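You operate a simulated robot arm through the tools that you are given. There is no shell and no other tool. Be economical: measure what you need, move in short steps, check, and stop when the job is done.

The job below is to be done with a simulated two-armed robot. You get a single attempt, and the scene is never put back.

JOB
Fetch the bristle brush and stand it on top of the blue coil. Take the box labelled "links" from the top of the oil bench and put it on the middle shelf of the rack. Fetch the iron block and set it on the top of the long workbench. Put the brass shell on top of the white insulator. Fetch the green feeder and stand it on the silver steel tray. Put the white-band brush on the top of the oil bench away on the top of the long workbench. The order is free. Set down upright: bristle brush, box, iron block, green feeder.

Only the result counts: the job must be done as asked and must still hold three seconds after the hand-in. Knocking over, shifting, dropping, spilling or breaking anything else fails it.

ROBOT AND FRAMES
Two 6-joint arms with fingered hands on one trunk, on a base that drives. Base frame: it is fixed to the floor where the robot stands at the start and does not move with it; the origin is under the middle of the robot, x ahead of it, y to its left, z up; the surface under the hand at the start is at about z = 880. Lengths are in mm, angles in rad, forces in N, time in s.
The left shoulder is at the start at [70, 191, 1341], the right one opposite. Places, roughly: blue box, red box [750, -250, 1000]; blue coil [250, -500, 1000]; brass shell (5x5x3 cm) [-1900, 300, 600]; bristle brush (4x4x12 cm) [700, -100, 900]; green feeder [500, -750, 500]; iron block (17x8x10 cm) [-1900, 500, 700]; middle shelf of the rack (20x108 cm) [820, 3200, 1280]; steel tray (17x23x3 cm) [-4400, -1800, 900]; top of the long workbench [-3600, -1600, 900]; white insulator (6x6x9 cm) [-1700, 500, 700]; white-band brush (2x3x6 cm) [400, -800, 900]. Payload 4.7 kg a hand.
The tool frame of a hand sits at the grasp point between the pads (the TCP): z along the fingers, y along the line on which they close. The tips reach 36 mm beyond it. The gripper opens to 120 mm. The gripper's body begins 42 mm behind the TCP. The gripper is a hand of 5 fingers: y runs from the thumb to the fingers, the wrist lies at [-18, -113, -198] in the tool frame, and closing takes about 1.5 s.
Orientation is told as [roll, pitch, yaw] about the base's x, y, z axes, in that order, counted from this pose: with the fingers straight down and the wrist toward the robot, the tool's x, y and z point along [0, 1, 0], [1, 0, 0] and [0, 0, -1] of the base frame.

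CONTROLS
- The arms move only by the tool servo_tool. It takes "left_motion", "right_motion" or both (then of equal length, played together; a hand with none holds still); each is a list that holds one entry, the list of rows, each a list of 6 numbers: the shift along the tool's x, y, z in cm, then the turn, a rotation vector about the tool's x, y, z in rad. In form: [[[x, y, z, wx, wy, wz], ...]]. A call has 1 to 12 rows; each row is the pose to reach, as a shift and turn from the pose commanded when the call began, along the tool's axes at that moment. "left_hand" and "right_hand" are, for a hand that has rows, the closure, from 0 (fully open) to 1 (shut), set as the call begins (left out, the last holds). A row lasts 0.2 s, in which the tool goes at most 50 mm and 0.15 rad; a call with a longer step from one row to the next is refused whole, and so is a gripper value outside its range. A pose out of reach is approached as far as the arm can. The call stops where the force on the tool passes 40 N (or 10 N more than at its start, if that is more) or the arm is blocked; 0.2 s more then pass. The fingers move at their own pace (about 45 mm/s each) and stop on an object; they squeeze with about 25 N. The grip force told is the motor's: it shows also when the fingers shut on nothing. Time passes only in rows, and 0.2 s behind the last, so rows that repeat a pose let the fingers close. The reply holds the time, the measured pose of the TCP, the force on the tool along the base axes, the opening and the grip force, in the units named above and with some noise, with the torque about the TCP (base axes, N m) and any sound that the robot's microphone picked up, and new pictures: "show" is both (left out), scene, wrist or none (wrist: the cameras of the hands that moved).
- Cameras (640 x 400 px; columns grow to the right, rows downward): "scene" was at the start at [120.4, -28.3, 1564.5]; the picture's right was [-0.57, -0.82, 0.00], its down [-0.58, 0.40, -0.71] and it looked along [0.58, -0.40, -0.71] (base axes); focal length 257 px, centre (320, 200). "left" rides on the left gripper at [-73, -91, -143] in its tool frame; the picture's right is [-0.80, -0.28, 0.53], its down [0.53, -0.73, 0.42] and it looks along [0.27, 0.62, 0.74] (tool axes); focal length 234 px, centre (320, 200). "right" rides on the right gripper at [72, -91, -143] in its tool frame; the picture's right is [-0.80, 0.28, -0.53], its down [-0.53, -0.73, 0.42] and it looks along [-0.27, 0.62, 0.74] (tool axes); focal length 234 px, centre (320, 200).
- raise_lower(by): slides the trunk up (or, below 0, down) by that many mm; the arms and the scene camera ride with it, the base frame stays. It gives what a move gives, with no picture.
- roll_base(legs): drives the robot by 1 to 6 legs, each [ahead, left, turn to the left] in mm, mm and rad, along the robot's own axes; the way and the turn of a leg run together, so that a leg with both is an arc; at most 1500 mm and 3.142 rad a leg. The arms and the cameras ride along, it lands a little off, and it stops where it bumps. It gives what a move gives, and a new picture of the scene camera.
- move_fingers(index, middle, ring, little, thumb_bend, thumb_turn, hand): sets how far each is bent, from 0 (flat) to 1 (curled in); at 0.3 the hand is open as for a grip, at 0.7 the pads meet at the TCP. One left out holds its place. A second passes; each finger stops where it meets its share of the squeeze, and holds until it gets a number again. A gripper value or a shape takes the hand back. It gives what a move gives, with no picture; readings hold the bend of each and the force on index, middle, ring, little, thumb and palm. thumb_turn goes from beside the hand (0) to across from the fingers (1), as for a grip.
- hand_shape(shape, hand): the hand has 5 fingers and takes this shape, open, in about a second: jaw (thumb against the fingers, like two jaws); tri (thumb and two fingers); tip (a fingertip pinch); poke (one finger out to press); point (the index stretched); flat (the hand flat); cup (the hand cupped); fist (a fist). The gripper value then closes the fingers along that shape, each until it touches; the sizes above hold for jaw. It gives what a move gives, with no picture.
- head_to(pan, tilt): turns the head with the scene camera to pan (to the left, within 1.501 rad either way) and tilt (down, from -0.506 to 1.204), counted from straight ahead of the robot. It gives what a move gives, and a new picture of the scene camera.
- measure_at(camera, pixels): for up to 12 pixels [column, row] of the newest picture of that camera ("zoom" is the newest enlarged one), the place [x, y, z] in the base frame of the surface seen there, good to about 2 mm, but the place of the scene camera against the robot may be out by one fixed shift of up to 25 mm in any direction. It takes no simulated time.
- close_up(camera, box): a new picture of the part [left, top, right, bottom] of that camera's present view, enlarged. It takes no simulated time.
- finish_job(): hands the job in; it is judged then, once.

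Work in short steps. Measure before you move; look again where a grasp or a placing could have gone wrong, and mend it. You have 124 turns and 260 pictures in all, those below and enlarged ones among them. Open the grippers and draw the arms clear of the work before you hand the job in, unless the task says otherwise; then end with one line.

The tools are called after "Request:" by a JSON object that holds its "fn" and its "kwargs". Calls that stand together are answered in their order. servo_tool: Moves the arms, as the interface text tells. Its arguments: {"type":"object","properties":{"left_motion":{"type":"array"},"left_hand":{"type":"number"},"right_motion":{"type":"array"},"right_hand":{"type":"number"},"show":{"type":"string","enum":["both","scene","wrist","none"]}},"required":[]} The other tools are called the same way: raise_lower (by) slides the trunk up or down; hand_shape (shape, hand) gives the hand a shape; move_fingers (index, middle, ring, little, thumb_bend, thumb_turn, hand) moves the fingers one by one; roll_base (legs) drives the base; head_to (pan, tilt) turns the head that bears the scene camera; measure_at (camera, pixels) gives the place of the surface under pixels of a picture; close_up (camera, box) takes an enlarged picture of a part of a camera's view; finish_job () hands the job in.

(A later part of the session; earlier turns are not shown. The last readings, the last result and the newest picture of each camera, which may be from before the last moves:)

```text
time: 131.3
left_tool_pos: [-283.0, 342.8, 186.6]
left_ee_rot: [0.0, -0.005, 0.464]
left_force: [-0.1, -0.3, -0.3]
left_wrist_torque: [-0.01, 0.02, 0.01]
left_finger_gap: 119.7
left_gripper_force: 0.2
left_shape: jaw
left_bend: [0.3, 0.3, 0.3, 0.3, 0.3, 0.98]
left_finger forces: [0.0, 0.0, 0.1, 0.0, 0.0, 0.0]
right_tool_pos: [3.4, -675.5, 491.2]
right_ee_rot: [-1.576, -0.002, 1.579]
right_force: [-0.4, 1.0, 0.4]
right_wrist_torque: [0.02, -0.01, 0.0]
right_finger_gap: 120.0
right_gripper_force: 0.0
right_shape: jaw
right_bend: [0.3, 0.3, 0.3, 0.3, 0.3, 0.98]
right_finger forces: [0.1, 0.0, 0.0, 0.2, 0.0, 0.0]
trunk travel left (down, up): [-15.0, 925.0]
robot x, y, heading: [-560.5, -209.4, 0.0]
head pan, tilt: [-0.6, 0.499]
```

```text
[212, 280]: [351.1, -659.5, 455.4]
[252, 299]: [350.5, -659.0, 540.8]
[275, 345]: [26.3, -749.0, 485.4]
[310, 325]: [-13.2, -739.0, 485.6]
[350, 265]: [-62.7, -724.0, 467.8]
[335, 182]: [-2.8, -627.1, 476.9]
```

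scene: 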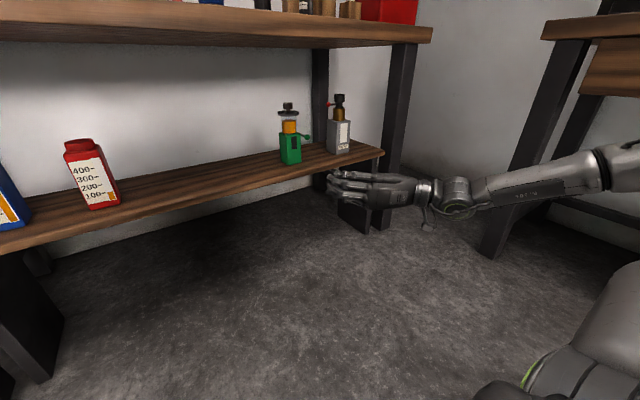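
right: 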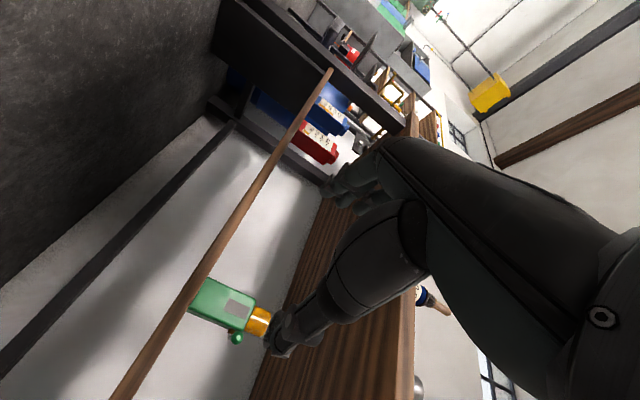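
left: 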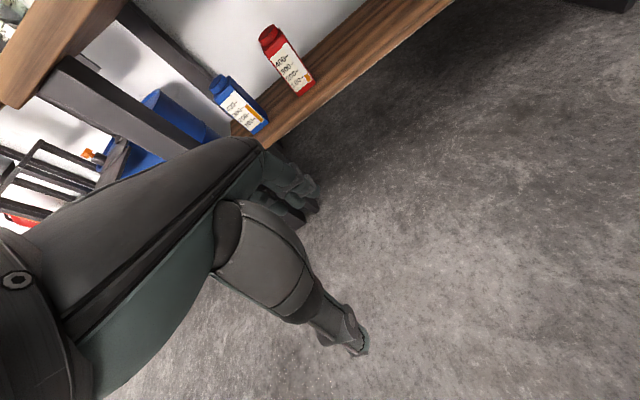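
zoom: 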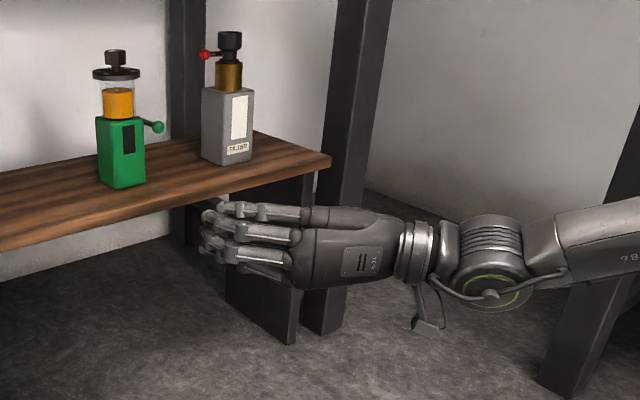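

Body is y −659..−709 (centre −684), front x 350. Raise 7 mm, align, and drive to a point just short.

Request:
{"fn": "raise_lower", "kwargs": {"by": 7}}

Request:
{"fn": "roll_base", "kwargs": {"legs": [[245, -8, 0]]}}

Request:
{"fn": "servo_tool", "kwargs": {"right_motion": [[[0, 0, 0, 0, 0, 0]]], "show": "both"}}

```text
time: 131.8
left_tool_pos: [-282.6, 343.2, 194.3]
left_ee_rot: [-0.001, -0.003, 0.464]
left_force: [0.2, -0.8, -0.6]
left_wrist_torque: [0.04, 0.03, 0.04]
left_finger_gap: 120.1
left_gripper_force: 0.1
left_shape: jaw
left_bend: [0.3, 0.3, 0.3, 0.3, 0.3, 0.98]
left_finger forces: [0.0, 0.0, 0.1, 0.1, 0.1, 0.1]
right_tool_pos: [4.5, -675.5, 497.4]
right_ee_rot: [-1.575, -0.001, 1.577]
right_force: [0.3, 0.7, -0.9]
right_wrist_torque: [0.02, -0.03, 0.0]
right_finger_gap: 119.9
right_gripper_force: 0.0
right_shape: jaw
right_bend: [0.3, 0.3, 0.3, 0.3, 0.3, 0.98]
right_finger forces: [0.1, 0.1, 0.1, 0.0, 0.0, 0.0]
trunk travel left (down, up): [-22.0, 918.0]
robot x, y, heading: [-562.0, -206.3, 0.007]
head pan, tilt: [-0.6, 0.499]
```

```text
time: 133.7
left_tool_pos: [-34.3, 335.0, 194.3]
left_ee_rot: [0.0, -0.005, 0.461]
left_force: [0.4, -0.8, -0.4]
left_wrist_torque: [-0.03, -0.01, 0.03]
left_finger_gap: 119.9
left_gripper_force: 0.0
left_shape: jaw
left_bend: [0.3, 0.3, 0.3, 0.3, 0.3, 0.98]
left_finger forces: [0.0, 0.0, 0.1, 0.1, 0.0, 0.0]
right_tool_pos: [250.9, -684.4, 497.7]
right_ee_rot: [-1.576, -0.002, 1.577]
right_force: [-0.4, -0.7, 0.7]
right_wrist_torque: [0.01, 0.01, -0.01]
right_finger_gap: 119.8
right_gripper_force: 0.0
right_shape: jaw
right_bend: [0.3, 0.3, 0.3, 0.3, 0.3, 0.98]
right_finger forces: [0.1, 0.1, 0.1, 0.0, 0.0, 0.0]
trunk travel left (down, up): [-22.0, 918.0]
robot x, y, heading: [-314.7, -215.4, -0.002]
head pan, tilt: [-0.6, 0.499]
```

scene: 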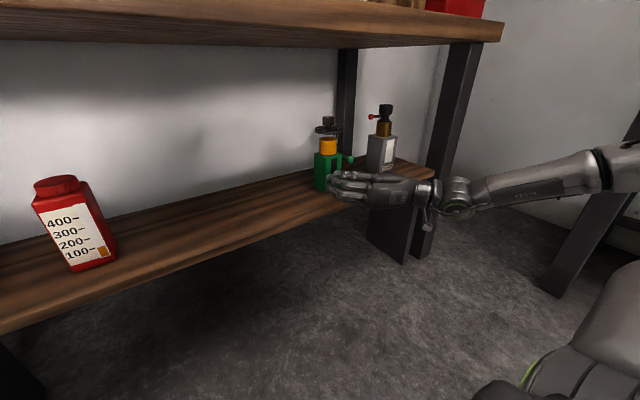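

```text
time: 134.1
left_tool_pos: [-35.1, 334.0, 194.3]
left_ee_rot: [0.002, -0.002, 0.462]
left_force: [-0.1, 0.8, -0.7]
left_wrist_torque: [0.02, -0.03, -0.01]
left_finger_gap: 120.0
left_gripper_force: 0.0
left_shape: jaw
left_bend: [0.3, 0.3, 0.3, 0.3, 0.3, 0.98]
left_finger forces: [0.1, 0.1, 0.1, 0.0, 0.0, 0.0]
right_tool_pos: [250.6, -683.6, 497.6]
right_ee_rot: [-1.575, -0.001, 1.577]
right_force: [0.5, -0.4, 0.1]
right_wrist_torque: [-0.01, -0.01, 0.0]
right_finger_gap: 119.9
right_gripper_force: 0.1
right_shape: jaw
right_bend: [0.3, 0.3, 0.3, 0.3, 0.3, 0.98]
right_finger forces: [0.0, 0.1, 0.0, 0.1, 0.0, 0.0]
trunk travel left (down, up): [-22.0, 918.0]
robot x, y, heading: [-316.6, -216.8, -0.005]
head pan, tilt: [-0.6, 0.499]
```

scene: 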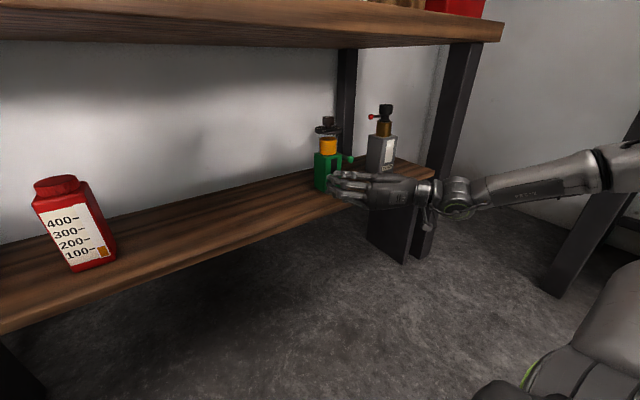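
right: 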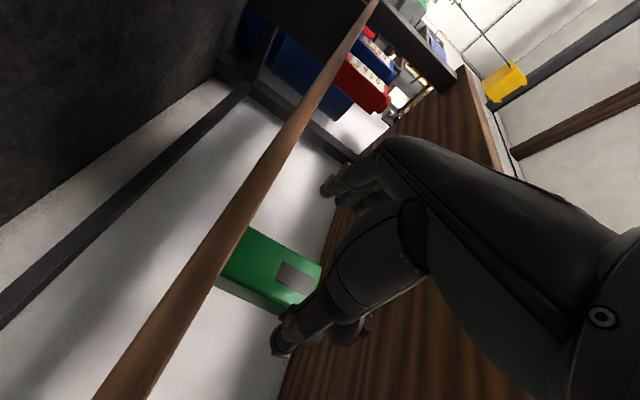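

Aligned at y −684. Advance 116 mm straight.

Request:
{"fn": "roll_base", "kwargs": {"legs": [[116, 0, 0]]}}

Request:
{"fn": "close_up", "kwargs": {"camera": "right", "box": [180, 120, 440, 400]}}

Request:
{"fn": "close_up", "kwargs": {"camera": "scene", "box": [280, 80, 480, 240]}}

```text
time: 135.3
left_tool_pos: [80.1, 334.6, 194.2]
left_ee_rot: [0.0, -0.004, 0.464]
left_force: [0.7, 0.2, 0.0]
left_wrist_torque: [0.02, 0.03, 0.01]
left_finger_gap: 119.8
left_gripper_force: 0.1
left_shape: jaw
left_bend: [0.3, 0.3, 0.3, 0.3, 0.3, 0.98]
left_finger forces: [0.1, 0.0, 0.1, 0.0, 0.1, 0.1]
right_tool_pos: [366.2, -683.8, 497.9]
right_ee_rot: [-1.576, -0.001, 1.576]
right_force: [-0.4, 0.0, -0.2]
right_wrist_torque: [0.03, 0.0, 0.03]
right_finger_gap: 119.9
right_gripper_force: 0.1
right_shape: jaw
right_bend: [0.3, 0.3, 0.3, 0.3, 0.3, 0.98]
right_finger forces: [0.1, 0.0, 0.1, 0.1, 0.1, 0.0]
trunk travel left (down, up): [-22.0, 918.0]
robot x, y, heading: [-200.2, -219.9, -0.002]
head pan, tilt: [-0.6, 0.499]
```

scene: 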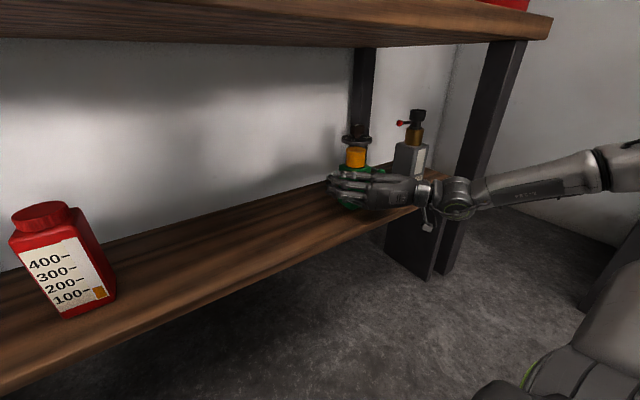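

```text
1.43 times, centred on (310, 260) of right
```

zoom: 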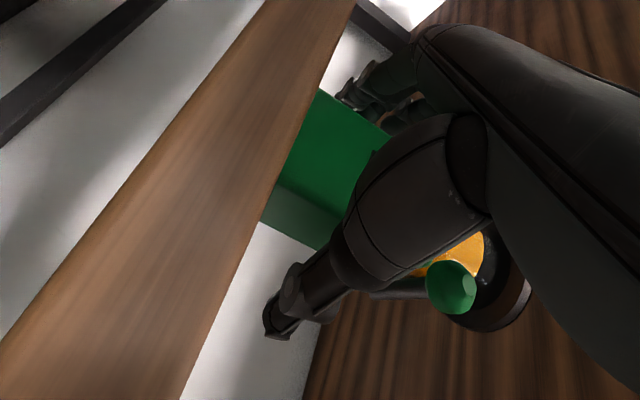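

```text
2.50 times, centred on (380, 160) of scene
```

zoom: 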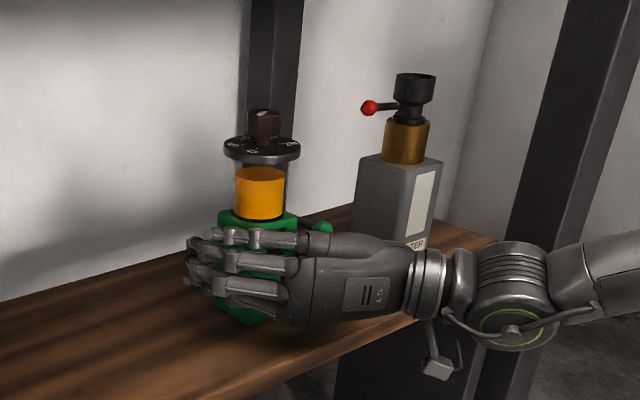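

No contact, feeder between thumb and fingers with the knob clear above. Close.

Request:
{"fn": "servo_tool", "kwargs": {"right_motion": [[[0, 0, 0, 0, 0, 0], [0, 0, 0, 0, 0, 0], [0, 0, 0, 0, 0, 0], [0, 0, 0, 0, 0, 0], [0, 0, 0, 0, 0, 0], [0, 0, 0, 0, 0, 0], [0, 0, 0, 0, 0, 0], [0, 0, 0, 0, 0, 0]]], "right_hand": 1, "show": "both"}}

```text
time: 137.1
left_tool_pos: [81.0, 336.7, 194.1]
left_ee_rot: [0.0, -0.002, 0.463]
left_force: [1.6, 0.4, 0.6]
left_wrist_torque: [-0.01, 0.02, 0.02]
left_finger_gap: 119.5
left_gripper_force: 0.1
left_shape: jaw
left_bend: [0.3, 0.3, 0.3, 0.3, 0.3, 0.98]
left_finger forces: [0.0, 0.0, 0.0, 0.0, 0.1, 0.0]
right_tool_pos: [367.5, -682.7, 497.3]
right_ee_rot: [-1.575, 0.0, 1.578]
right_force: [1.2, -0.1, 0.1]
right_wrist_torque: [-0.19, 0.04, -0.05]
right_finger_gap: 54.2
right_gripper_force: 24.6
right_shape: jaw
right_bend: [0.74, 0.48, 0.45, 0.44, 0.71, 1.0]
right_finger forces: [11.5, 6.5, 2.8, 1.4, 22.6, 0.0]
trunk travel left (down, up): [-22.0, 918.0]
robot x, y, heading: [-197.8, -216.5, 0.005]
head pan, tilt: [-0.6, 0.499]
```

scene: 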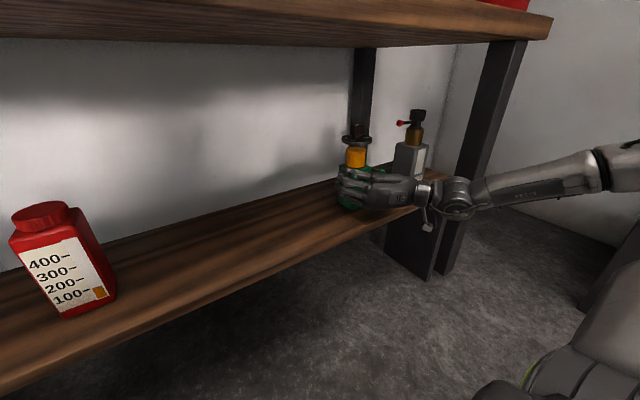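
right: 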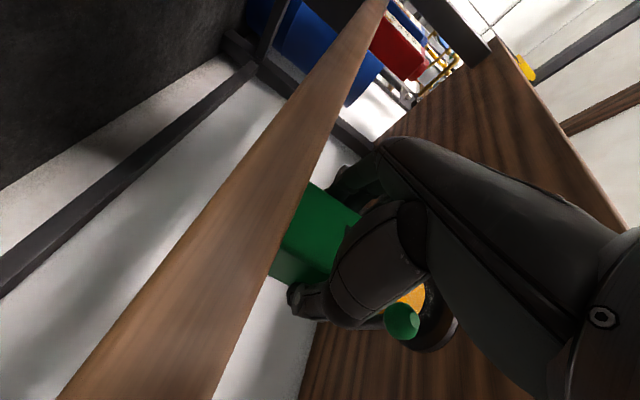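

Gripped at 54 mm. Lift 40 mm and back out 420 mm.

Request:
{"fn": "raise_lower", "kwargs": {"by": 40}}

Request:
{"fn": "roll_base", "kwargs": {"legs": [[-420, 0, 0]]}}

Request:
{"fn": "close_up", "kwargs": {"camera": "scene", "box": [280, 80, 520, 280]}}

```text
time: 137.9
left_tool_pos: [81.3, 334.8, 233.9]
left_ee_rot: [-0.001, -0.002, 0.462]
left_force: [0.2, 1.0, 0.0]
left_wrist_torque: [-0.04, 0.0, -0.01]
left_finger_gap: 120.0
left_gripper_force: 0.1
left_shape: jaw
left_bend: [0.3, 0.3, 0.3, 0.3, 0.3, 0.98]
left_finger forces: [0.0, 0.0, 0.0, 0.0, 0.0, 0.1]
right_tool_pos: [367.5, -683.9, 538.3]
right_ee_rot: [-1.575, -0.001, 1.579]
right_force: [0.3, 0.5, -7.5]
right_wrist_torque: [0.06, 0.07, 0.0]
right_finger_gap: 54.1
right_gripper_force: 24.9
right_shape: jaw
right_bend: [0.74, 0.49, 0.48, 0.47, 0.71, 0.98]
right_finger forces: [13.8, 5.8, 2.8, 0.0, 23.4, 0.0]
trunk travel left (down, up): [-62.0, 878.0]
robot x, y, heading: [-198.7, -215.5, -0.0]
head pan, tilt: [-0.6, 0.499]
```

```text
time: 140.5
left_tool_pos: [-340.7, 334.5, 233.9]
left_ee_rot: [-0.002, -0.004, 0.465]
left_force: [-0.8, 0.1, -0.1]
left_wrist_torque: [-0.02, 0.0, 0.0]
left_finger_gap: 120.1
left_gripper_force: 0.0
left_shape: jaw
left_bend: [0.3, 0.3, 0.3, 0.3, 0.3, 0.98]
left_finger forces: [0.0, 0.1, 0.1, 0.0, 0.0, 0.1]
right_tool_pos: [-53.4, -684.4, 536.6]
right_ee_rot: [-1.575, -0.001, 1.574]
right_force: [0.0, 0.3, -7.5]
right_wrist_torque: [0.03, 0.09, 0.04]
right_finger_gap: 54.2
right_gripper_force: 25.2
right_shape: jaw
right_bend: [0.74, 0.49, 0.48, 0.47, 0.71, 0.98]
right_finger forces: [13.8, 5.8, 2.8, 0.0, 23.3, 0.1]
trunk travel left (down, up): [-62.0, 878.0]
robot x, y, heading: [-620.6, -217.2, -0.002]
head pan, tilt: [-0.6, 0.499]
```

scene: 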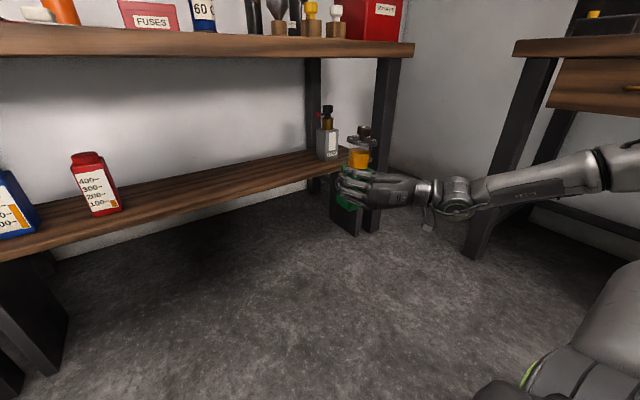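

```text
2.00 times, centred on (400, 180) of scene
```

zoom: 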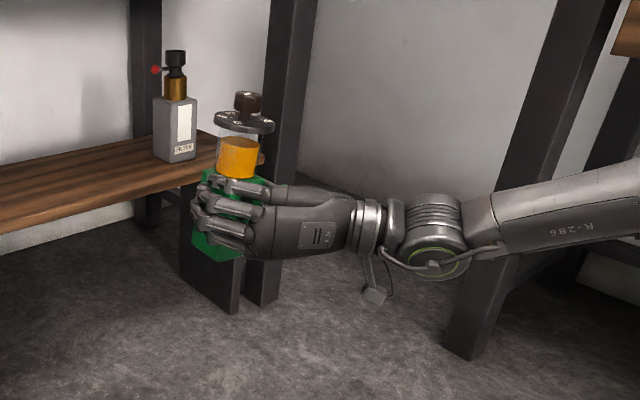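

Feeder held upright. Measure where the right elbow is to plan the brush pick with the left hand.

Request:
{"fn": "measure_at", "kwargs": {"camera": "scene", "pixels": [[605, 160], [635, 160], [620, 300], [560, 175], [455, 195], [630, 15], [560, 45]]}}

Request:
{"fn": "head_to", "kwargs": {"pan": -1.3, "tilt": 0.3}}

```text
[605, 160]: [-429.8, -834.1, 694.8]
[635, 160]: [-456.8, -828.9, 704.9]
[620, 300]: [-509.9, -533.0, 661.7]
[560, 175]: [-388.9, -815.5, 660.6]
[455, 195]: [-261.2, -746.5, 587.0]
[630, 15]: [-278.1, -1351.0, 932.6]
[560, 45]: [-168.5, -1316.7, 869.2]
```

```text
time: 141.6
left_tool_pos: [-340.0, 333.6, 233.5]
left_ee_rot: [0.001, -0.003, 0.464]
left_force: [-1.4, -0.1, -0.3]
left_wrist_torque: [0.0, 0.03, 0.01]
left_finger_gap: 119.8
left_gripper_force: 0.0
left_shape: jaw
left_bend: [0.3, 0.3, 0.3, 0.3, 0.3, 0.98]
left_finger forces: [0.1, 0.1, 0.1, 0.1, 0.0, 0.0]
right_tool_pos: [-53.6, -684.5, 536.3]
right_ee_rot: [-1.576, -0.001, 1.576]
right_force: [-0.8, 0.5, -7.1]
right_wrist_torque: [0.08, 0.02, -0.01]
right_finger_gap: 54.2
right_gripper_force: 25.0
right_shape: jaw
right_bend: [0.74, 0.49, 0.48, 0.47, 0.71, 0.98]
right_finger forces: [14.0, 5.8, 2.9, 0.1, 23.4, 0.0]
trunk travel left (down, up): [-62.0, 878.0]
robot x, y, heading: [-617.2, -218.2, -0.005]
head pan, tilt: [-1.3, 0.3]
```

scene: 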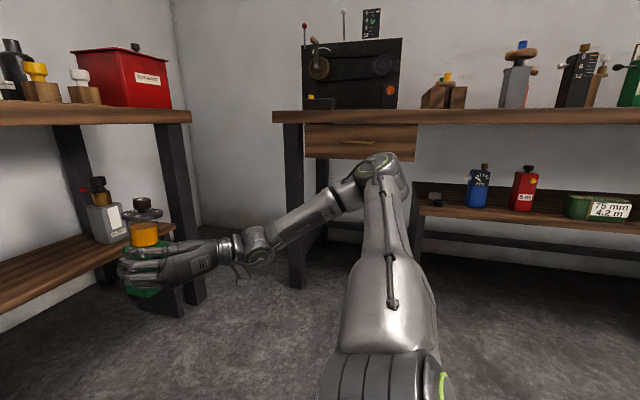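

Raise the trunk high (two steps) so the right arm with the feeder clears everything, then go near the white-band brush.

Request:
{"fn": "raise_lower", "kwargs": {"by": 400}}

Request:
{"fn": "raise_lower", "kwargs": {"by": 400}}

Request:
{"fn": "roll_base", "kwargs": {"legs": [[0, -500, 0], [250, 0, 0]]}}

Request:
{"fn": "head_to", "kwargs": {"pan": -0.3, "tilt": 0.7}}

Request:
{"fn": "close_up", "kwargs": {"camera": "scene", "box": [220, 120, 440, 300]}}

```text
time: 145.4
left_tool_pos: [-339.2, 333.8, 634.6]
left_ee_rot: [0.001, -0.003, 0.464]
left_force: [0.5, 0.3, -0.5]
left_wrist_torque: [-0.01, 0.0, 0.0]
left_finger_gap: 119.7
left_gripper_force: 0.0
left_shape: jaw
left_bend: [0.3, 0.3, 0.3, 0.3, 0.3, 0.98]
left_finger forces: [0.1, 0.1, 0.0, 0.0, 0.0, 0.0]
right_tool_pos: [-53.8, -685.1, 936.3]
right_ee_rot: [-1.575, -0.002, 1.576]
right_force: [0.2, 0.6, -7.6]
right_wrist_torque: [0.07, 0.05, 0.02]
right_finger_gap: 54.4
right_gripper_force: 25.2
right_shape: jaw
right_bend: [0.74, 0.49, 0.48, 0.47, 0.71, 0.98]
right_finger forces: [13.9, 5.7, 2.8, 0.1, 23.5, 0.0]
trunk travel left (down, up): [-462.0, 478.0]
robot x, y, heading: [-617.4, -215.0, -0.003]
head pan, tilt: [-1.3, 0.3]
```

```text
time: 149.2
left_tool_pos: [-339.4, 333.1, 1033.9]
left_ee_rot: [0.0, -0.001, 0.46]
left_force: [0.5, 0.2, -0.1]
left_wrist_torque: [0.03, -0.01, 0.0]
left_finger_gap: 120.2
left_gripper_force: 0.0
left_shape: jaw
left_bend: [0.3, 0.3, 0.3, 0.3, 0.3, 0.98]
left_finger forces: [0.0, 0.0, 0.0, 0.0, 0.1, 0.1]
right_tool_pos: [-52.6, -685.4, 1337.5]
right_ee_rot: [-1.576, -0.003, 1.575]
right_force: [-0.2, 0.4, -6.6]
right_wrist_torque: [0.05, 0.05, 0.03]
right_finger_gap: 54.2
right_gripper_force: 25.0
right_shape: jaw
right_bend: [0.74, 0.49, 0.48, 0.47, 0.71, 0.98]
right_finger forces: [13.9, 5.8, 2.9, 0.0, 23.4, 0.1]
trunk travel left (down, up): [-862.0, 78.0]
robot x, y, heading: [-620.9, -217.1, 0.001]
head pan, tilt: [-1.3, 0.3]
```

```text
time: 153.6
left_tool_pos: [-91.8, -166.1, 1034.5]
left_ee_rot: [0.0, -0.004, 0.465]
left_force: [-0.1, 0.7, 0.0]
left_wrist_torque: [0.0, -0.05, 0.01]
left_finger_gap: 120.1
left_gripper_force: 0.1
left_shape: jaw
left_bend: [0.3, 0.3, 0.3, 0.3, 0.3, 0.98]
left_finger forces: [0.1, 0.0, 0.0, 0.1, 0.0, 0.0]
right_tool_pos: [196.5, -1183.2, 1338.0]
right_ee_rot: [-1.576, -0.002, 1.58]
right_force: [0.1, -0.1, -6.8]
right_wrist_torque: [0.09, 0.05, -0.04]
right_finger_gap: 54.0
right_gripper_force: 24.9
right_shape: jaw
right_bend: [0.74, 0.49, 0.48, 0.47, 0.71, 0.98]
right_finger forces: [14.0, 5.8, 3.0, 0.1, 23.4, 0.0]
trunk travel left (down, up): [-862.0, 78.0]
robot x, y, heading: [-371.1, -715.6, 0.002]
head pan, tilt: [-1.3, 0.3]
```

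scene: 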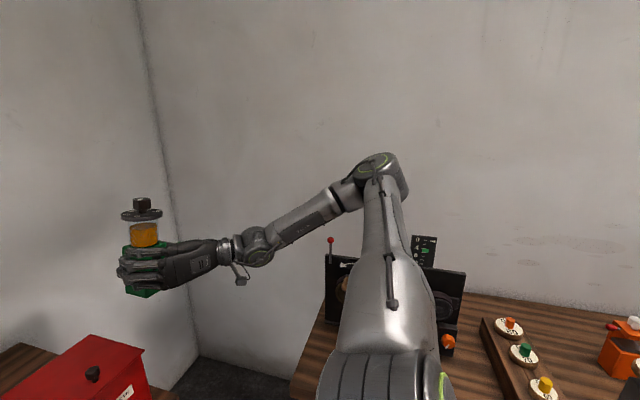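

```text
time: 154.9
left_tool_pos: [-90.8, -166.5, 1033.5]
left_ee_rot: [-0.001, -0.001, 0.465]
left_force: [0.4, -0.2, 0.9]
left_wrist_torque: [-0.02, -0.04, 0.01]
left_finger_gap: 119.8
left_gripper_force: 0.1
left_shape: jaw
left_bend: [0.3, 0.3, 0.3, 0.3, 0.3, 0.98]
left_finger forces: [0.0, 0.1, 0.0, 0.0, 0.0, 0.1]
right_tool_pos: [197.5, -1184.3, 1337.1]
right_ee_rot: [-1.577, -0.001, 1.581]
right_force: [-0.9, -0.3, -6.8]
right_wrist_torque: [0.05, 0.09, -0.01]
right_finger_gap: 54.3
right_gripper_force: 25.0
right_shape: jaw
right_bend: [0.74, 0.49, 0.48, 0.47, 0.71, 0.98]
right_finger forces: [13.9, 5.8, 3.0, 0.0, 23.4, 0.1]
trunk travel left (down, up): [-862.0, 78.0]
robot x, y, heading: [-371.7, -719.7, 0.006]
head pan, tilt: [-0.3, 0.7]
```

scene: 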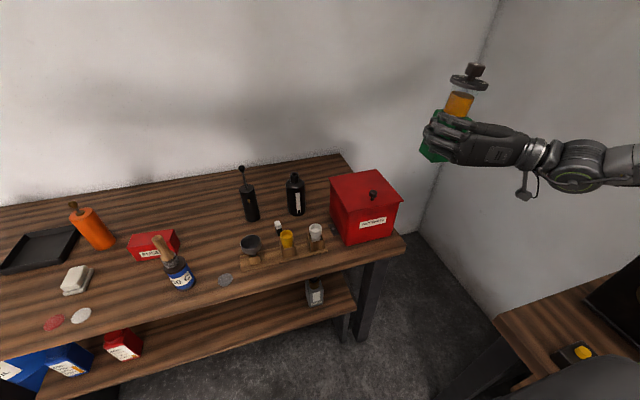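

```text
2.22 times, centred on (330, 210) of scene
```

zoom: 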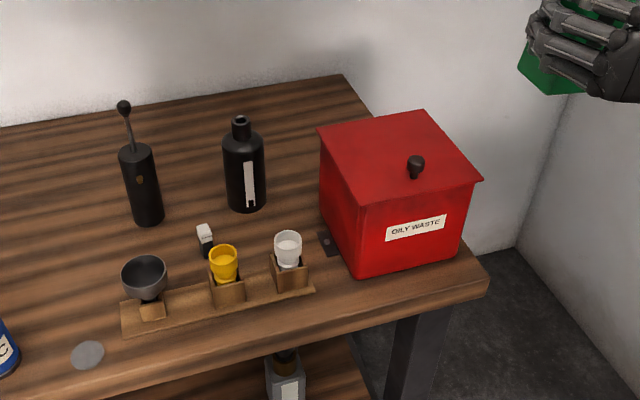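

Measure surroundings of the white-band brush (zoom (206,238)).

Request:
{"fn": "measure_at", "kwargs": {"camera": "zoom", "pixels": [[204, 227], [206, 245], [207, 255], [198, 240], [224, 247], [223, 262], [211, 255], [237, 255], [147, 160], [145, 220], [245, 200], [327, 243]]}}

Request:
{"fn": "close_up", "kwargs": {"camera": "scene", "box": [260, 200, 320, 260]}}

```text
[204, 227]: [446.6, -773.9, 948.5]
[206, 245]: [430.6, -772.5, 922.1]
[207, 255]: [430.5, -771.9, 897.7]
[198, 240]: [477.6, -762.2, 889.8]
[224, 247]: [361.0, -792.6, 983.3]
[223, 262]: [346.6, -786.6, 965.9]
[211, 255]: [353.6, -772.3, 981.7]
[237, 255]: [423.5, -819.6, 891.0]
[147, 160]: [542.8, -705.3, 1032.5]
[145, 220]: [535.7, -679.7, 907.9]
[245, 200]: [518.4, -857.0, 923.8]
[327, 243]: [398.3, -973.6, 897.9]
```

```text
6.67 times, centred on (290, 230) of scene
```

zoom: 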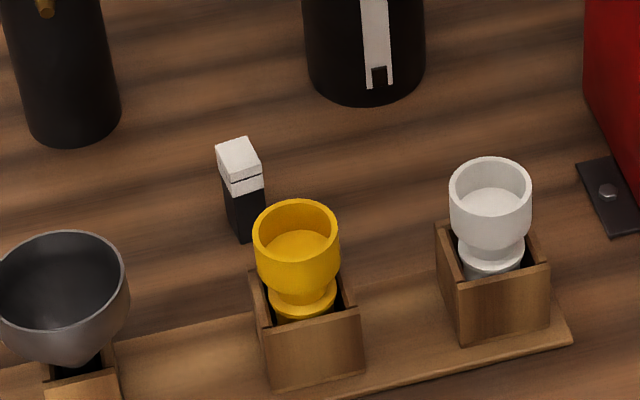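

Brush at about (441,−790); its narrow side suits a yaw near −0.8 with the left hand. I bring the left hand around over the bench in two stages.

Request:
{"fn": "servo_tool", "kwargs": {"left_motion": [[[-4.48, 0.47, -1.2, 0, 0, 0.07], [-8.97, 0.94, -2.4, 0, 0, 0.14], [-13.45, 1.42, -3.6, 0, 0, 0.21], [-17.9, 1.9, -4.8, 0, 0, 0.28], [-22.4, 2.4, -6, 0, 0, 0.35], [-26.9, 2.8, -7.2, 0, 0, 0.42], [-31.4, 3.3, -8.4, 0, 0, 0.49], [-35.9, 3.8, -9.6, 0, 0, 0.56], [-40.3, 4.25, -10.6, 0, 0, 0.633]]], "show": "none"}}

Request:
{"fn": "servo_tool", "kwargs": {"left_motion": [[[-3.34, 3.03, 0, 0, 0, 0.07], [-6.68, 6.06, 0, 0, 0, 0.14], [-10, 9.1, 0, 0, 0, 0.21], [-13.4, 12.1, 0, 0, 0, 0.28], [-16.7, 15.2, 0, 0, 0, 0.35], [-20, 18.2, 0, 0, 0, 0.42], [-23.4, 21.2, 0, 0, 0, 0.49], [-26.7, 24.2, 0, 0, 0, 0.56], [-30.1, 27.3, 0, 0, 0, 0.633], [-30.1, 27.3, 0, 0, 0, 0.633]]], "left_hand": 0.45, "show": "both"}}

```text
time: 156.9
left_tool_pos: [73.3, -348.1, 1209.1]
left_ee_rot: [0.001, -0.001, -0.171]
left_force: [0.8, 0.0, -0.4]
left_wrist_torque: [-0.01, 0.02, 0.0]
left_finger_gap: 120.0
left_gripper_force: 0.0
left_shape: jaw
left_bend: [0.3, 0.3, 0.3, 0.3, 0.3, 0.98]
left_finger forces: [0.0, 0.0, 0.0, 0.0, 0.1, 0.1]
left hand out of reach, approached as far as the arm can: row 1, 2, 3, 4, 5, 6, 7, 8, 9
right_tool_pos: [197.9, -1187.2, 1336.8]
right_ee_rot: [-1.575, -0.005, 1.579]
right_force: [-0.9, -0.6, -6.7]
right_wrist_torque: [0.03, 0.08, 0.04]
right_finger_gap: 54.3
right_gripper_force: 25.3
right_shape: jaw
right_bend: [0.74, 0.49, 0.48, 0.47, 0.71, 0.98]
right_finger forces: [13.8, 5.7, 3.0, 0.0, 23.4, 0.0]
trunk travel left (down, up): [-862.0, 78.0]
robot x, y, heading: [-368.8, -718.5, 0.003]
head pan, tilt: [-0.3, 0.7]
```

```text
time: 159.1
left_tool_pos: [69.5, -404.5, 1299.2]
left_ee_rot: [0.003, -0.001, -0.803]
left_force: [0.5, 0.6, 0.4]
left_wrist_torque: [0.01, -0.01, 0.04]
left_finger_gap: 66.5
left_gripper_force: 0.1
left_shape: jaw
left_bend: [0.74, 0.43, 0.4, 0.4, 0.68, 1.0]
left_finger forces: [0.1, 0.0, 0.0, 0.0, 0.0, 0.0]
left hand out of reach, approached as far as the arm can: row 1, 2, 3, 4, 5, 6, 7, 8, 9, 10
right_tool_pos: [198.9, -1185.7, 1337.7]
right_ee_rot: [-1.575, -0.001, 1.579]
right_force: [-0.4, 0.5, -5.8]
right_wrist_torque: [0.03, 0.08, -0.03]
right_finger_gap: 54.0
right_gripper_force: 24.9
right_shape: jaw
right_bend: [0.74, 0.49, 0.48, 0.47, 0.71, 0.98]
right_finger forces: [13.9, 5.8, 3.0, 0.1, 23.4, 0.0]
trunk travel left (down, up): [-862.0, 78.0]
robot x, y, heading: [-371.0, -715.4, 0.005]
head pan, tilt: [-0.3, 0.7]
```

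scene: 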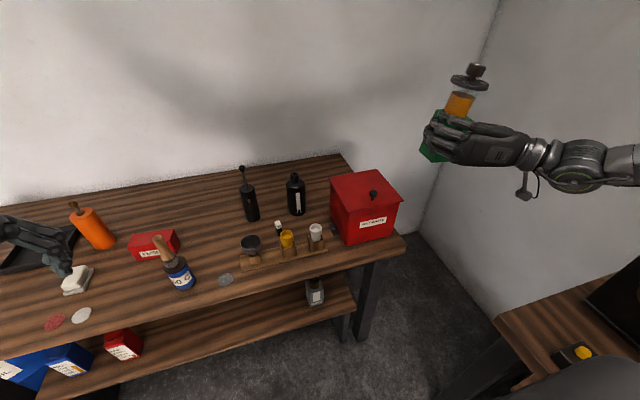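
left: 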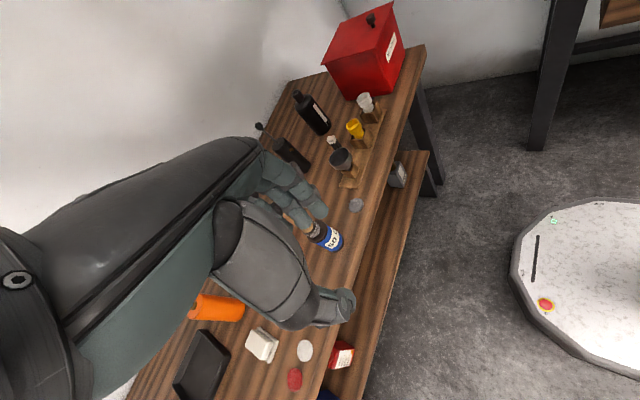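

The left arm hugged its inner limit; I push it outward toward (333,−793) while relaxing the yaw.

Request:
{"fn": "servo_tool", "kwargs": {"left_motion": [[[-0.8, 4.6, 0, 0, 0, -0.08], [-1.6, 9.2, 0, 0, 0, -0.16], [-2.5, 13.9, 0, 0, 0, -0.24], [-3.3, 18.5, 0, 0, 0, -0.3], [-4.1, 23.1, 0, 0, 0, -0.3], [-4.9, 27.8, 0, 0, 0, -0.3], [-5.7, 32.4, 0, 0, 0, -0.3], [-6.6, 37, 0, 0, 0, -0.3], [-7.4, 41.7, 0, 0, 0, -0.3], [-8.2, 46.3, 0, 0, 0, -0.3], [-8.2, 46.3, 0, 0, 0, -0.3]]], "show": "both"}}

```text
time: 161.5
left_tool_pos: [99.9, -384.2, 1337.8]
left_ee_rot: [-0.004, -0.002, -0.505]
left_force: [-0.2, 0.0, -0.6]
left_wrist_torque: [0.03, 0.05, -0.02]
left_finger_gap: 66.2
left_gripper_force: 0.0
left_shape: jaw
left_bend: [0.74, 0.43, 0.4, 0.4, 0.68, 1.0]
left_finger forces: [0.2, 0.0, 0.0, 0.0, 0.0, 0.0]
left hand out of reach, approached as far as the arm can: row 1, 2, 3, 4, 5, 6, 7, 8, 9, 10, 11
right_tool_pos: [198.7, -1184.3, 1337.1]
right_ee_rot: [-1.576, -0.003, 1.578]
right_force: [0.1, -0.2, -6.4]
right_wrist_torque: [0.05, 0.05, 0.04]
right_finger_gap: 54.0
right_gripper_force: 25.8
right_shape: jaw
right_bend: [0.74, 0.49, 0.48, 0.47, 0.71, 0.98]
right_finger forces: [13.9, 5.7, 3.1, 0.1, 23.3, 0.1]
trunk travel left (down, up): [-862.0, 78.0]
robot x, y, heading: [-370.4, -717.1, 0.004]
head pan, tilt: [-0.3, 0.7]
```

scene: 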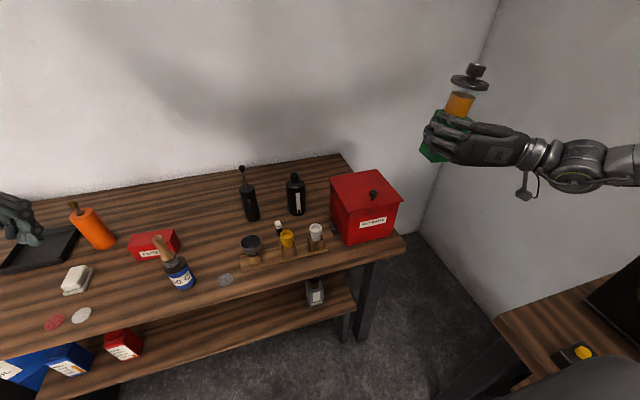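
left: 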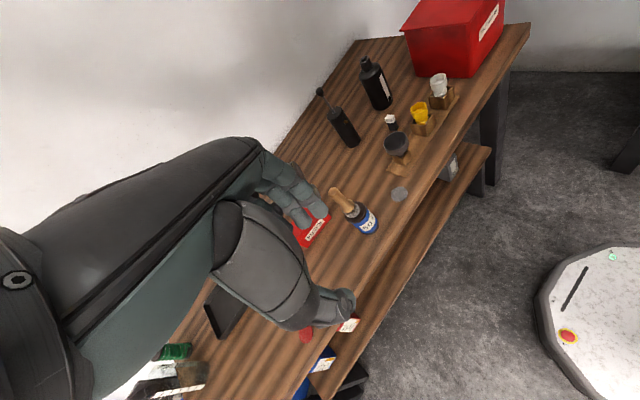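

The left arm is stuck in an awkward branch; I go back toward its earlier comfortable pose (lower, yaw 0).

Request:
{"fn": "servo_tool", "kwargs": {"left_motion": [[[1, 0.4, 4, 0, 0, -0.1], [3, 1, 8, 0, 0, -0.2], [5, 1.7, 12, 0, 0, -0.3], [7, 2.4, 16, 0, 0, -0.4], [9, 3.1, 20, 0, 0, -0.5], [9, 3.1, 24, 0, 0, -0.5], [9, 3.1, 25, 0, 0, -0.5]]], "show": "none"}}

Request:
{"fn": "servo_tool", "kwargs": {"left_motion": [[[0, 4, 0, 0, 0, 0], [0, 8, 0, 0, 0, 0], [0, 12, 0, 0, 0, 0]]], "show": "both"}}

```text
time: 163.1
left_tool_pos: [118.6, -251.4, 1132.6]
left_ee_rot: [0.001, -0.004, -0.002]
left_force: [-0.6, -0.2, 0.6]
left_wrist_torque: [0.01, -0.01, 0.0]
left_finger_gap: 66.2
left_gripper_force: 0.1
left_shape: jaw
left_bend: [0.74, 0.43, 0.4, 0.4, 0.68, 1.0]
left_finger forces: [0.0, 0.0, 0.0, 0.0, 0.1, 0.0]
left hand out of reach, approached as far as the arm can: row 1, 2, 3, 4, 5, 6, 7
right_tool_pos: [197.9, -1185.1, 1337.1]
right_ee_rot: [-1.575, -0.004, 1.579]
right_force: [0.2, -0.4, -7.1]
right_wrist_torque: [0.05, 0.06, 0.01]
right_finger_gap: 54.2
right_gripper_force: 24.8
right_shape: jaw
right_bend: [0.74, 0.49, 0.48, 0.47, 0.71, 0.98]
right_finger forces: [13.9, 5.8, 3.0, 0.0, 23.4, 0.0]
trunk travel left (down, up): [-862.0, 78.0]
robot x, y, heading: [-369.1, -717.9, 0.011]
head pan, tilt: [-0.3, 0.7]
```

```text
time: 163.9
left_tool_pos: [178.1, -211.8, 1169.5]
left_ee_rot: [0.0, -0.001, -0.001]
left_force: [-0.1, 0.5, -0.1]
left_wrist_torque: [-0.01, -0.01, 0.03]
left_finger_gap: 66.1
left_gripper_force: 0.0
left_shape: jaw
left_bend: [0.74, 0.43, 0.4, 0.4, 0.68, 1.0]
left_finger forces: [0.0, 0.0, 0.0, 0.1, 0.1, 0.0]
left hand out of reach, approached as far as the arm can: row 1, 2, 3
right_tool_pos: [198.2, -1185.4, 1337.0]
right_ee_rot: [-1.574, -0.004, 1.579]
right_force: [0.6, 0.0, -7.0]
right_wrist_torque: [0.02, 0.05, -0.06]
right_finger_gap: 53.9
right_gripper_force: 25.0
right_shape: jaw
right_bend: [0.74, 0.49, 0.48, 0.47, 0.71, 0.98]
right_finger forces: [13.8, 5.8, 3.0, 0.0, 23.4, 0.0]
trunk travel left (down, up): [-862.0, 78.0]
robot x, y, heading: [-370.0, -718.0, 0.01]
head pan, tilt: [-0.3, 0.7]
```

scene: 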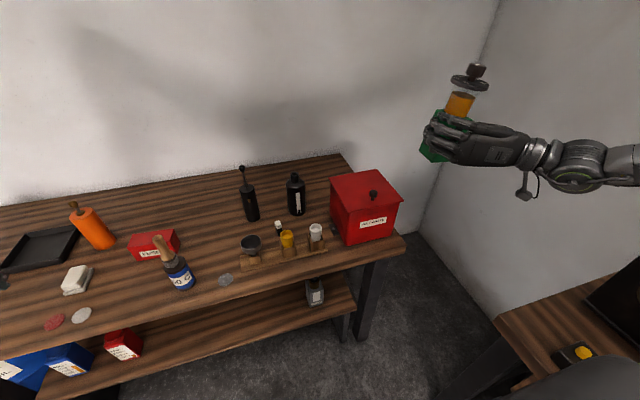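
left: 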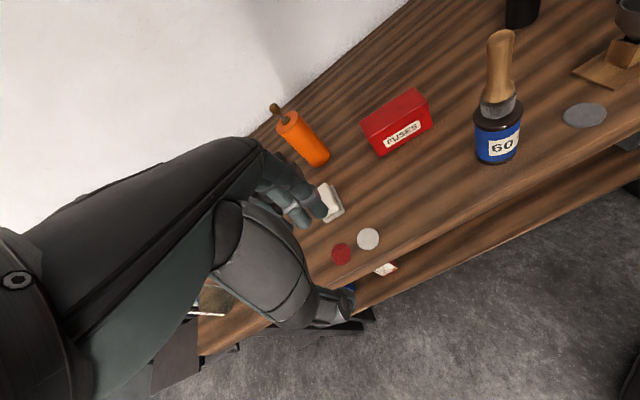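

Try to return to the exact earlier waypoint (rel 541,397, −270) and then reverse the old path outward.

Request:
{"fn": "servo_tool", "kwargs": {"left_motion": [[[-3, -0.2, 2, 0, 0, 0], [-6, -0.4, 4, 0, 0, 0], [-9, -0.6, 5.5, 0, 0, 0], [-11, -0.7, 5.5, 0, 0, 0]]], "show": "none"}}

Request:
{"fn": "servo_tool", "kwargs": {"left_motion": [[[-3.4, 2.8, -1.3, 0, 0, 0], [-6.8, 5.6, -2.6, 0, 0, 0], [-10.2, 8.4, -3.9, 0, 0, 0], [-13.6, 11.2, -5.2, 0, 0, 0], [-17, 14, -6.5, 0, 0, 0], [-20.4, 16.8, -7.8, 0, 0, 0]]], "show": "none"}}

```text
time: 164.9
left_tool_pos: [120.9, -263.7, 1153.3]
left_ee_rot: [0.001, -0.005, -0.002]
left_force: [-0.2, -1.2, -0.5]
left_wrist_torque: [0.02, -0.02, 0.01]
left_finger_gap: 66.1
left_gripper_force: 0.1
left_shape: jaw
left_bend: [0.74, 0.43, 0.4, 0.4, 0.68, 1.0]
left_finger forces: [0.1, 0.0, 0.0, 0.1, 0.0, 0.1]
left hand out of reach, approached as far as the arm can: row 1, 2, 3, 4
right_tool_pos: [198.7, -1184.1, 1335.7]
right_ee_rot: [-1.576, -0.004, 1.579]
right_force: [0.3, -0.3, -6.6]
right_wrist_torque: [0.04, 0.07, 0.0]
right_finger_gap: 53.9
right_gripper_force: 25.3
right_shape: jaw
right_bend: [0.74, 0.49, 0.48, 0.47, 0.71, 0.98]
right_finger forces: [14.0, 5.7, 3.0, 0.0, 23.5, 0.0]
trunk travel left (down, up): [-862.0, 78.0]
robot x, y, heading: [-366.0, -718.1, 0.004]
head pan, tilt: [-0.3, 0.7]
```

```text
time: 166.3
left_tool_pos: [146.2, -296.5, 1269.0]
left_ee_rot: [0.0, -0.003, -0.004]
left_force: [-0.3, 0.8, -0.5]
left_wrist_torque: [0.03, 0.02, 0.02]
left_finger_gap: 66.1
left_gripper_force: 0.1
left_shape: jaw
left_bend: [0.74, 0.43, 0.4, 0.4, 0.68, 1.0]
left_finger forces: [0.0, 0.1, 0.0, 0.0, 0.0, 0.0]
left hand out of reach, approached as far as the arm can: row 1, 2, 3, 4, 5, 6
right_tool_pos: [198.8, -1184.6, 1337.4]
right_ee_rot: [-1.574, -0.003, 1.579]
right_force: [0.0, 0.4, -6.4]
right_wrist_torque: [0.04, 0.07, 0.01]
right_finger_gap: 54.1
right_gripper_force: 25.4
right_shape: jaw
right_bend: [0.74, 0.49, 0.48, 0.47, 0.71, 0.98]
right_finger forces: [13.9, 5.7, 2.9, 0.0, 23.4, 0.0]
trunk travel left (down, up): [-862.0, 78.0]
robot x, y, heading: [-367.2, -719.4, 0.008]
head pan, tilt: [-0.3, 0.7]
```

Test whether a yaw relief (+0.5) frees the left arm, then translate forward.

Request:
{"fn": "servo_tool", "kwargs": {"left_motion": [[[0, 0, 0, 0, 0, -0.12], [0, 0, 0, 0, 0, -0.25], [0, 0, 0, 0, 0, -0.38], [0, 0, 0, 0, 0, -0.5], [0, 0, 2, 0, 0, -0.6]]], "show": "scene"}}

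Request:
{"fn": "head_to", "kwargs": {"pan": 0.7, "tilt": 0.5}}

```text
time: 167.5
left_tool_pos: [110.3, -250.2, 1260.7]
left_ee_rot: [-0.001, 0.0, 0.601]
left_force: [0.5, 0.6, -0.5]
left_wrist_torque: [-0.01, 0.01, -0.01]
left_finger_gap: 66.1
left_gripper_force: 0.0
left_shape: jaw
left_bend: [0.74, 0.43, 0.4, 0.4, 0.68, 1.0]
left_finger forces: [0.0, 0.0, 0.0, 0.0, 0.0, 0.0]
left hand out of reach, approached as far as the arm can: row 1, 2, 3, 4, 5
right_tool_pos: [199.8, -1184.3, 1337.1]
right_ee_rot: [-1.574, -0.002, 1.58]
right_force: [0.4, 0.9, -7.1]
right_wrist_torque: [0.06, 0.07, -0.05]
right_finger_gap: 54.3
right_gripper_force: 24.9
right_shape: jaw
right_bend: [0.74, 0.49, 0.48, 0.47, 0.71, 0.98]
right_finger forces: [13.9, 5.8, 3.0, 0.1, 23.3, 0.1]
trunk travel left (down, up): [-862.0, 78.0]
robot x, y, heading: [-371.4, -720.0, 0.005]
head pan, tilt: [-0.3, 0.7]
```

scene: 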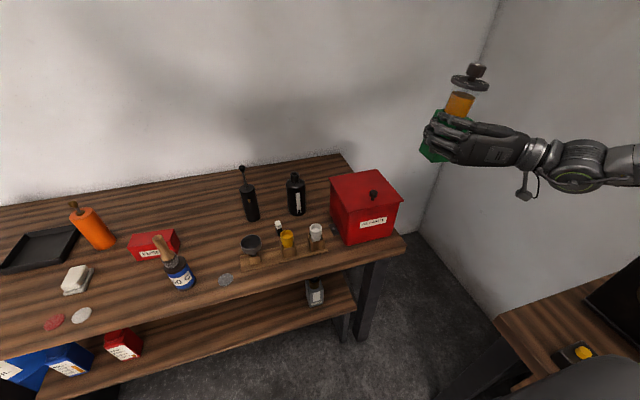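

```text
time: 168.8
left_tool_pos: [110.1, -251.1, 1261.0]
left_ee_rot: [-0.001, -0.003, 0.597]
left_force: [0.0, 0.1, 0.4]
left_wrist_torque: [-0.03, -0.03, -0.02]
left_finger_gap: 66.2
left_gripper_force: 0.1
left_shape: jaw
left_bend: [0.74, 0.43, 0.4, 0.4, 0.68, 1.0]
left_finger forces: [0.0, 0.0, 0.0, 0.0, 0.0, 0.0]
right_tool_pos: [198.2, -1183.5, 1337.4]
right_ee_rot: [-1.574, -0.002, 1.58]
right_force: [1.0, -0.3, -6.4]
right_wrist_torque: [0.07, 0.03, -0.02]
right_finger_gap: 54.3
right_gripper_force: 24.7
right_shape: jaw
right_bend: [0.74, 0.49, 0.48, 0.47, 0.71, 0.98]
right_finger forces: [13.9, 5.7, 3.0, 0.0, 23.5, 0.0]
trunk travel left (down, up): [-862.0, 78.0]
robot x, y, heading: [-367.5, -716.6, 0.002]
head pan, tilt: [0.7, 0.499]
```

scene: 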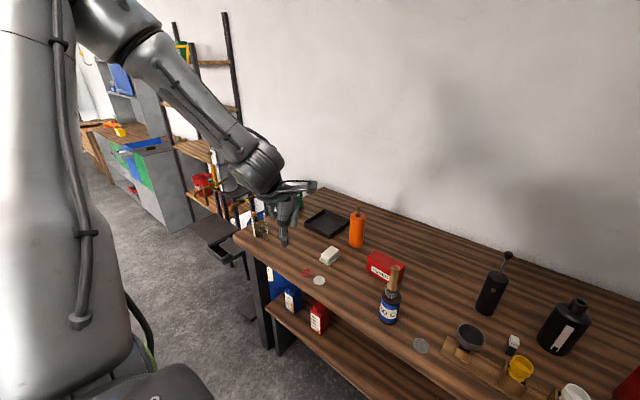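

The left elbow has flipped up. I return to the tucked low pose (rel 280,551) where the elbow was low, then will go outward radially before turning in.

Request:
{"fn": "servo_tool", "kwargs": {"left_motion": [[[2.6, -1.7, 3.2, 0, 0, 0], [5.2, -3.4, 6.5, 0, 0, 0.05], [7.8, -5, 9.7, 0, 0, 0.1], [10.4, -6.7, 13, 0, 0, 0.14], [13, -8.4, 16.2, 0, 0, 0.14], [15.6, -10.1, 19.5, 0, 0, 0.14], [18.2, -11.8, 22.7, 0, 0, 0.14], [18.2, -11.8, 22.7, 0, 0, 0.14]]], "show": "scene"}}

```text
time: 170.6
left_tool_pos: [-90.5, -166.7, 1033.0]
left_ee_rot: [-0.003, -0.001, 0.458]
left_force: [-0.1, 0.2, 0.0]
left_wrist_torque: [-0.01, -0.01, 0.01]
left_finger_gap: 66.0
left_gripper_force: 0.0
left_shape: jaw
left_bend: [0.74, 0.43, 0.4, 0.4, 0.68, 1.0]
left_finger forces: [0.0, 0.1, 0.0, 0.0, 0.1, 0.0]
left hand out of reach, approached as far as the arm can: row 3, 4, 5, 6
right_tool_pos: [198.9, -1184.5, 1337.3]
right_ee_rot: [-1.575, -0.003, 1.579]
right_force: [0.5, 0.3, -6.4]
right_wrist_torque: [0.05, 0.03, 0.02]
right_finger_gap: 54.1
right_gripper_force: 25.1
right_shape: jaw
right_bend: [0.74, 0.49, 0.49, 0.47, 0.71, 0.97]
right_finger forces: [13.8, 6.1, 3.3, 0.0, 24.2, 0.0]
trunk travel left (down, up): [-862.0, 78.0]
robot x, y, heading: [-368.1, -717.4, 0.001]
head pan, tilt: [0.7, 0.499]
```

scene: 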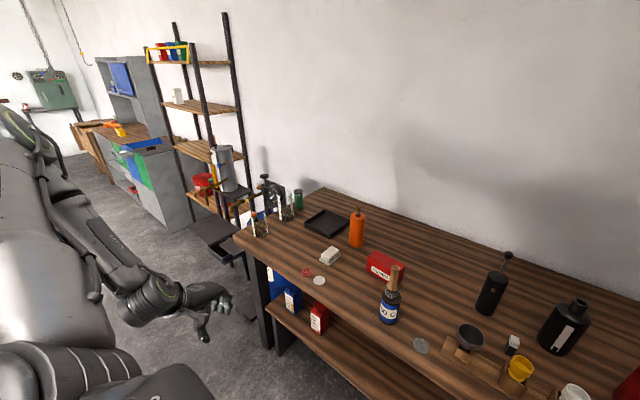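

Elbow remains up. I try to unflip: pitch the left fingers forward while moving out, then stretch the arm straight ahead before pointing down again.

Request:
{"fn": "servo_tool", "kwargs": {"left_motion": [[[0, 1, -2, -0.14, 0, 0], [0, 2, -4, -0.28, 0, 0], [0, 3, -6, -0.42, 0, 0], [0, 4, -8, -0.56, 0, 0], [0, 6, -10, -0.7, 0, 0], [0, 8, -12, -0.84, 0, 0], [0, 10, -14, -0.98, 0, 0], [0, 12, -16, -1.12, 0, 0], [0, 14, -18, -1.26, 0, 0], [0, 16, -20, -1.26, 0, 0]]], "show": "scene"}}

```text
time: 172.8
left_tool_pos: [55.7, -96.4, 1235.4]
left_ee_rot: [0.002, -1.263, 0.456]
left_force: [0.2, 0.7, -0.4]
left_wrist_torque: [-0.02, -0.01, 0.04]
left_finger_gap: 66.1
left_gripper_force: 0.0
left_shape: jaw
left_bend: [0.74, 0.43, 0.4, 0.4, 0.68, 1.0]
left_finger forces: [0.0, 0.1, 0.0, 0.0, 0.0, 0.0]
left hand out of reach, approached as far as the arm can: row 3, 4
right_tool_pos: [201.2, -1184.6, 1335.6]
right_ee_rot: [-1.575, -0.004, 1.579]
right_force: [0.3, -0.1, -7.4]
right_wrist_torque: [0.08, 0.04, 0.01]
right_finger_gap: 53.9
right_gripper_force: 25.1
right_shape: jaw
right_bend: [0.74, 0.49, 0.49, 0.47, 0.71, 0.97]
right_finger forces: [13.8, 6.2, 3.4, 0.0, 24.1, 0.1]
trunk travel left (down, up): [-862.0, 78.0]
robot x, y, heading: [-369.3, -717.5, 0.0]
head pan, tilt: [0.7, 0.499]
```

scene: 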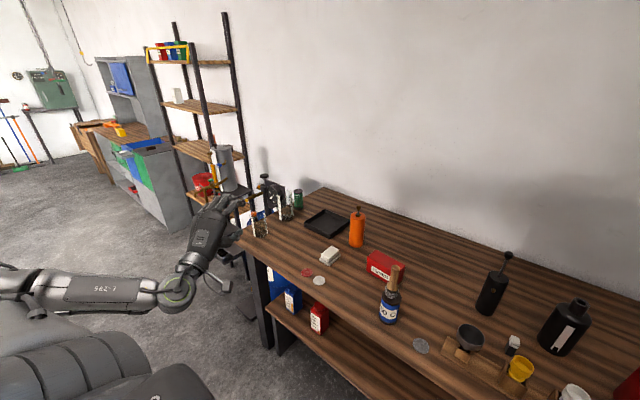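

Elbow looks low again and reach is fine. Sweep the left hand to the front (rel ~750,150), still pitched forward.

Request:
{"fn": "servo_tool", "kwargs": {"left_motion": [[[-4.7, 0.6, 0.55, 0, 0, 0], [-9.4, 1.2, 1.1, 0, 0, 0], [-14.1, 1.8, 1.65, 0, 0, 0], [-18.8, 2.4, 2.2, 0, 0, 0], [-23.5, 3, 2.75, 0, 0, 0], [-28.2, 3.6, 3.3, 0, 0, 0], [-32.9, 4.2, 3.85, 0, 0, 0], [-37.6, 4.8, 4.4, 0, 0, 0], [-42.3, 5.4, 5, 0, 0, 0], [-47, 6, 5.5, 0, 0, 0], [-51.7, 6.6, 6, 0, 0, 0], [-56.4, 7.3, 6.6, 0, 0, 0]]], "show": "scene"}}

```text
time: 175.4
left_tool_pos: [387.8, -505.3, 1285.8]
left_ee_rot: [0.414, -1.314, 0.124]
left_force: [-0.2, 0.1, -0.3]
left_wrist_torque: [0.0, 0.0, 0.0]
left_finger_gap: 66.1
left_gripper_force: 0.1
left_shape: jaw
left_bend: [0.74, 0.43, 0.4, 0.4, 0.68, 1.0]
left_finger forces: [0.1, 0.0, 0.1, 0.0, 0.0, 0.0]
right_tool_pos: [199.2, -1185.5, 1335.6]
right_ee_rot: [-1.574, -0.002, 1.578]
right_force: [0.0, 0.0, -6.6]
right_wrist_torque: [0.06, 0.03, 0.0]
right_finger_gap: 53.8
right_gripper_force: 25.5
right_shape: jaw
right_bend: [0.74, 0.49, 0.49, 0.47, 0.71, 0.97]
right_finger forces: [14.0, 6.1, 3.2, 0.1, 24.2, 0.0]
trunk travel left (down, up): [-862.0, 78.0]
robot x, y, heading: [-365.7, -716.4, -0.0]
head pan, tilt: [0.7, 0.499]
stopped in row 12 (left hand): the arm was blocked; the commanded pose is now the measured one
```

scene: 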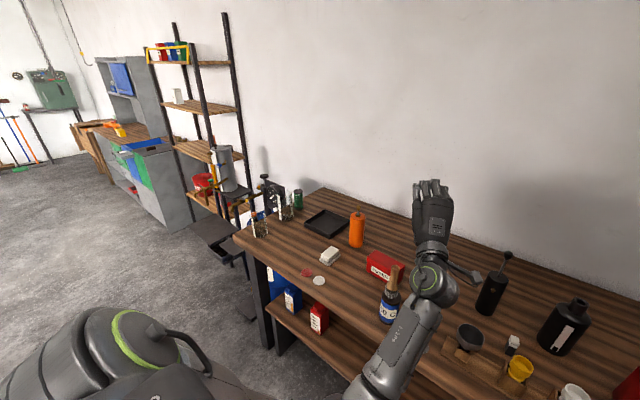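

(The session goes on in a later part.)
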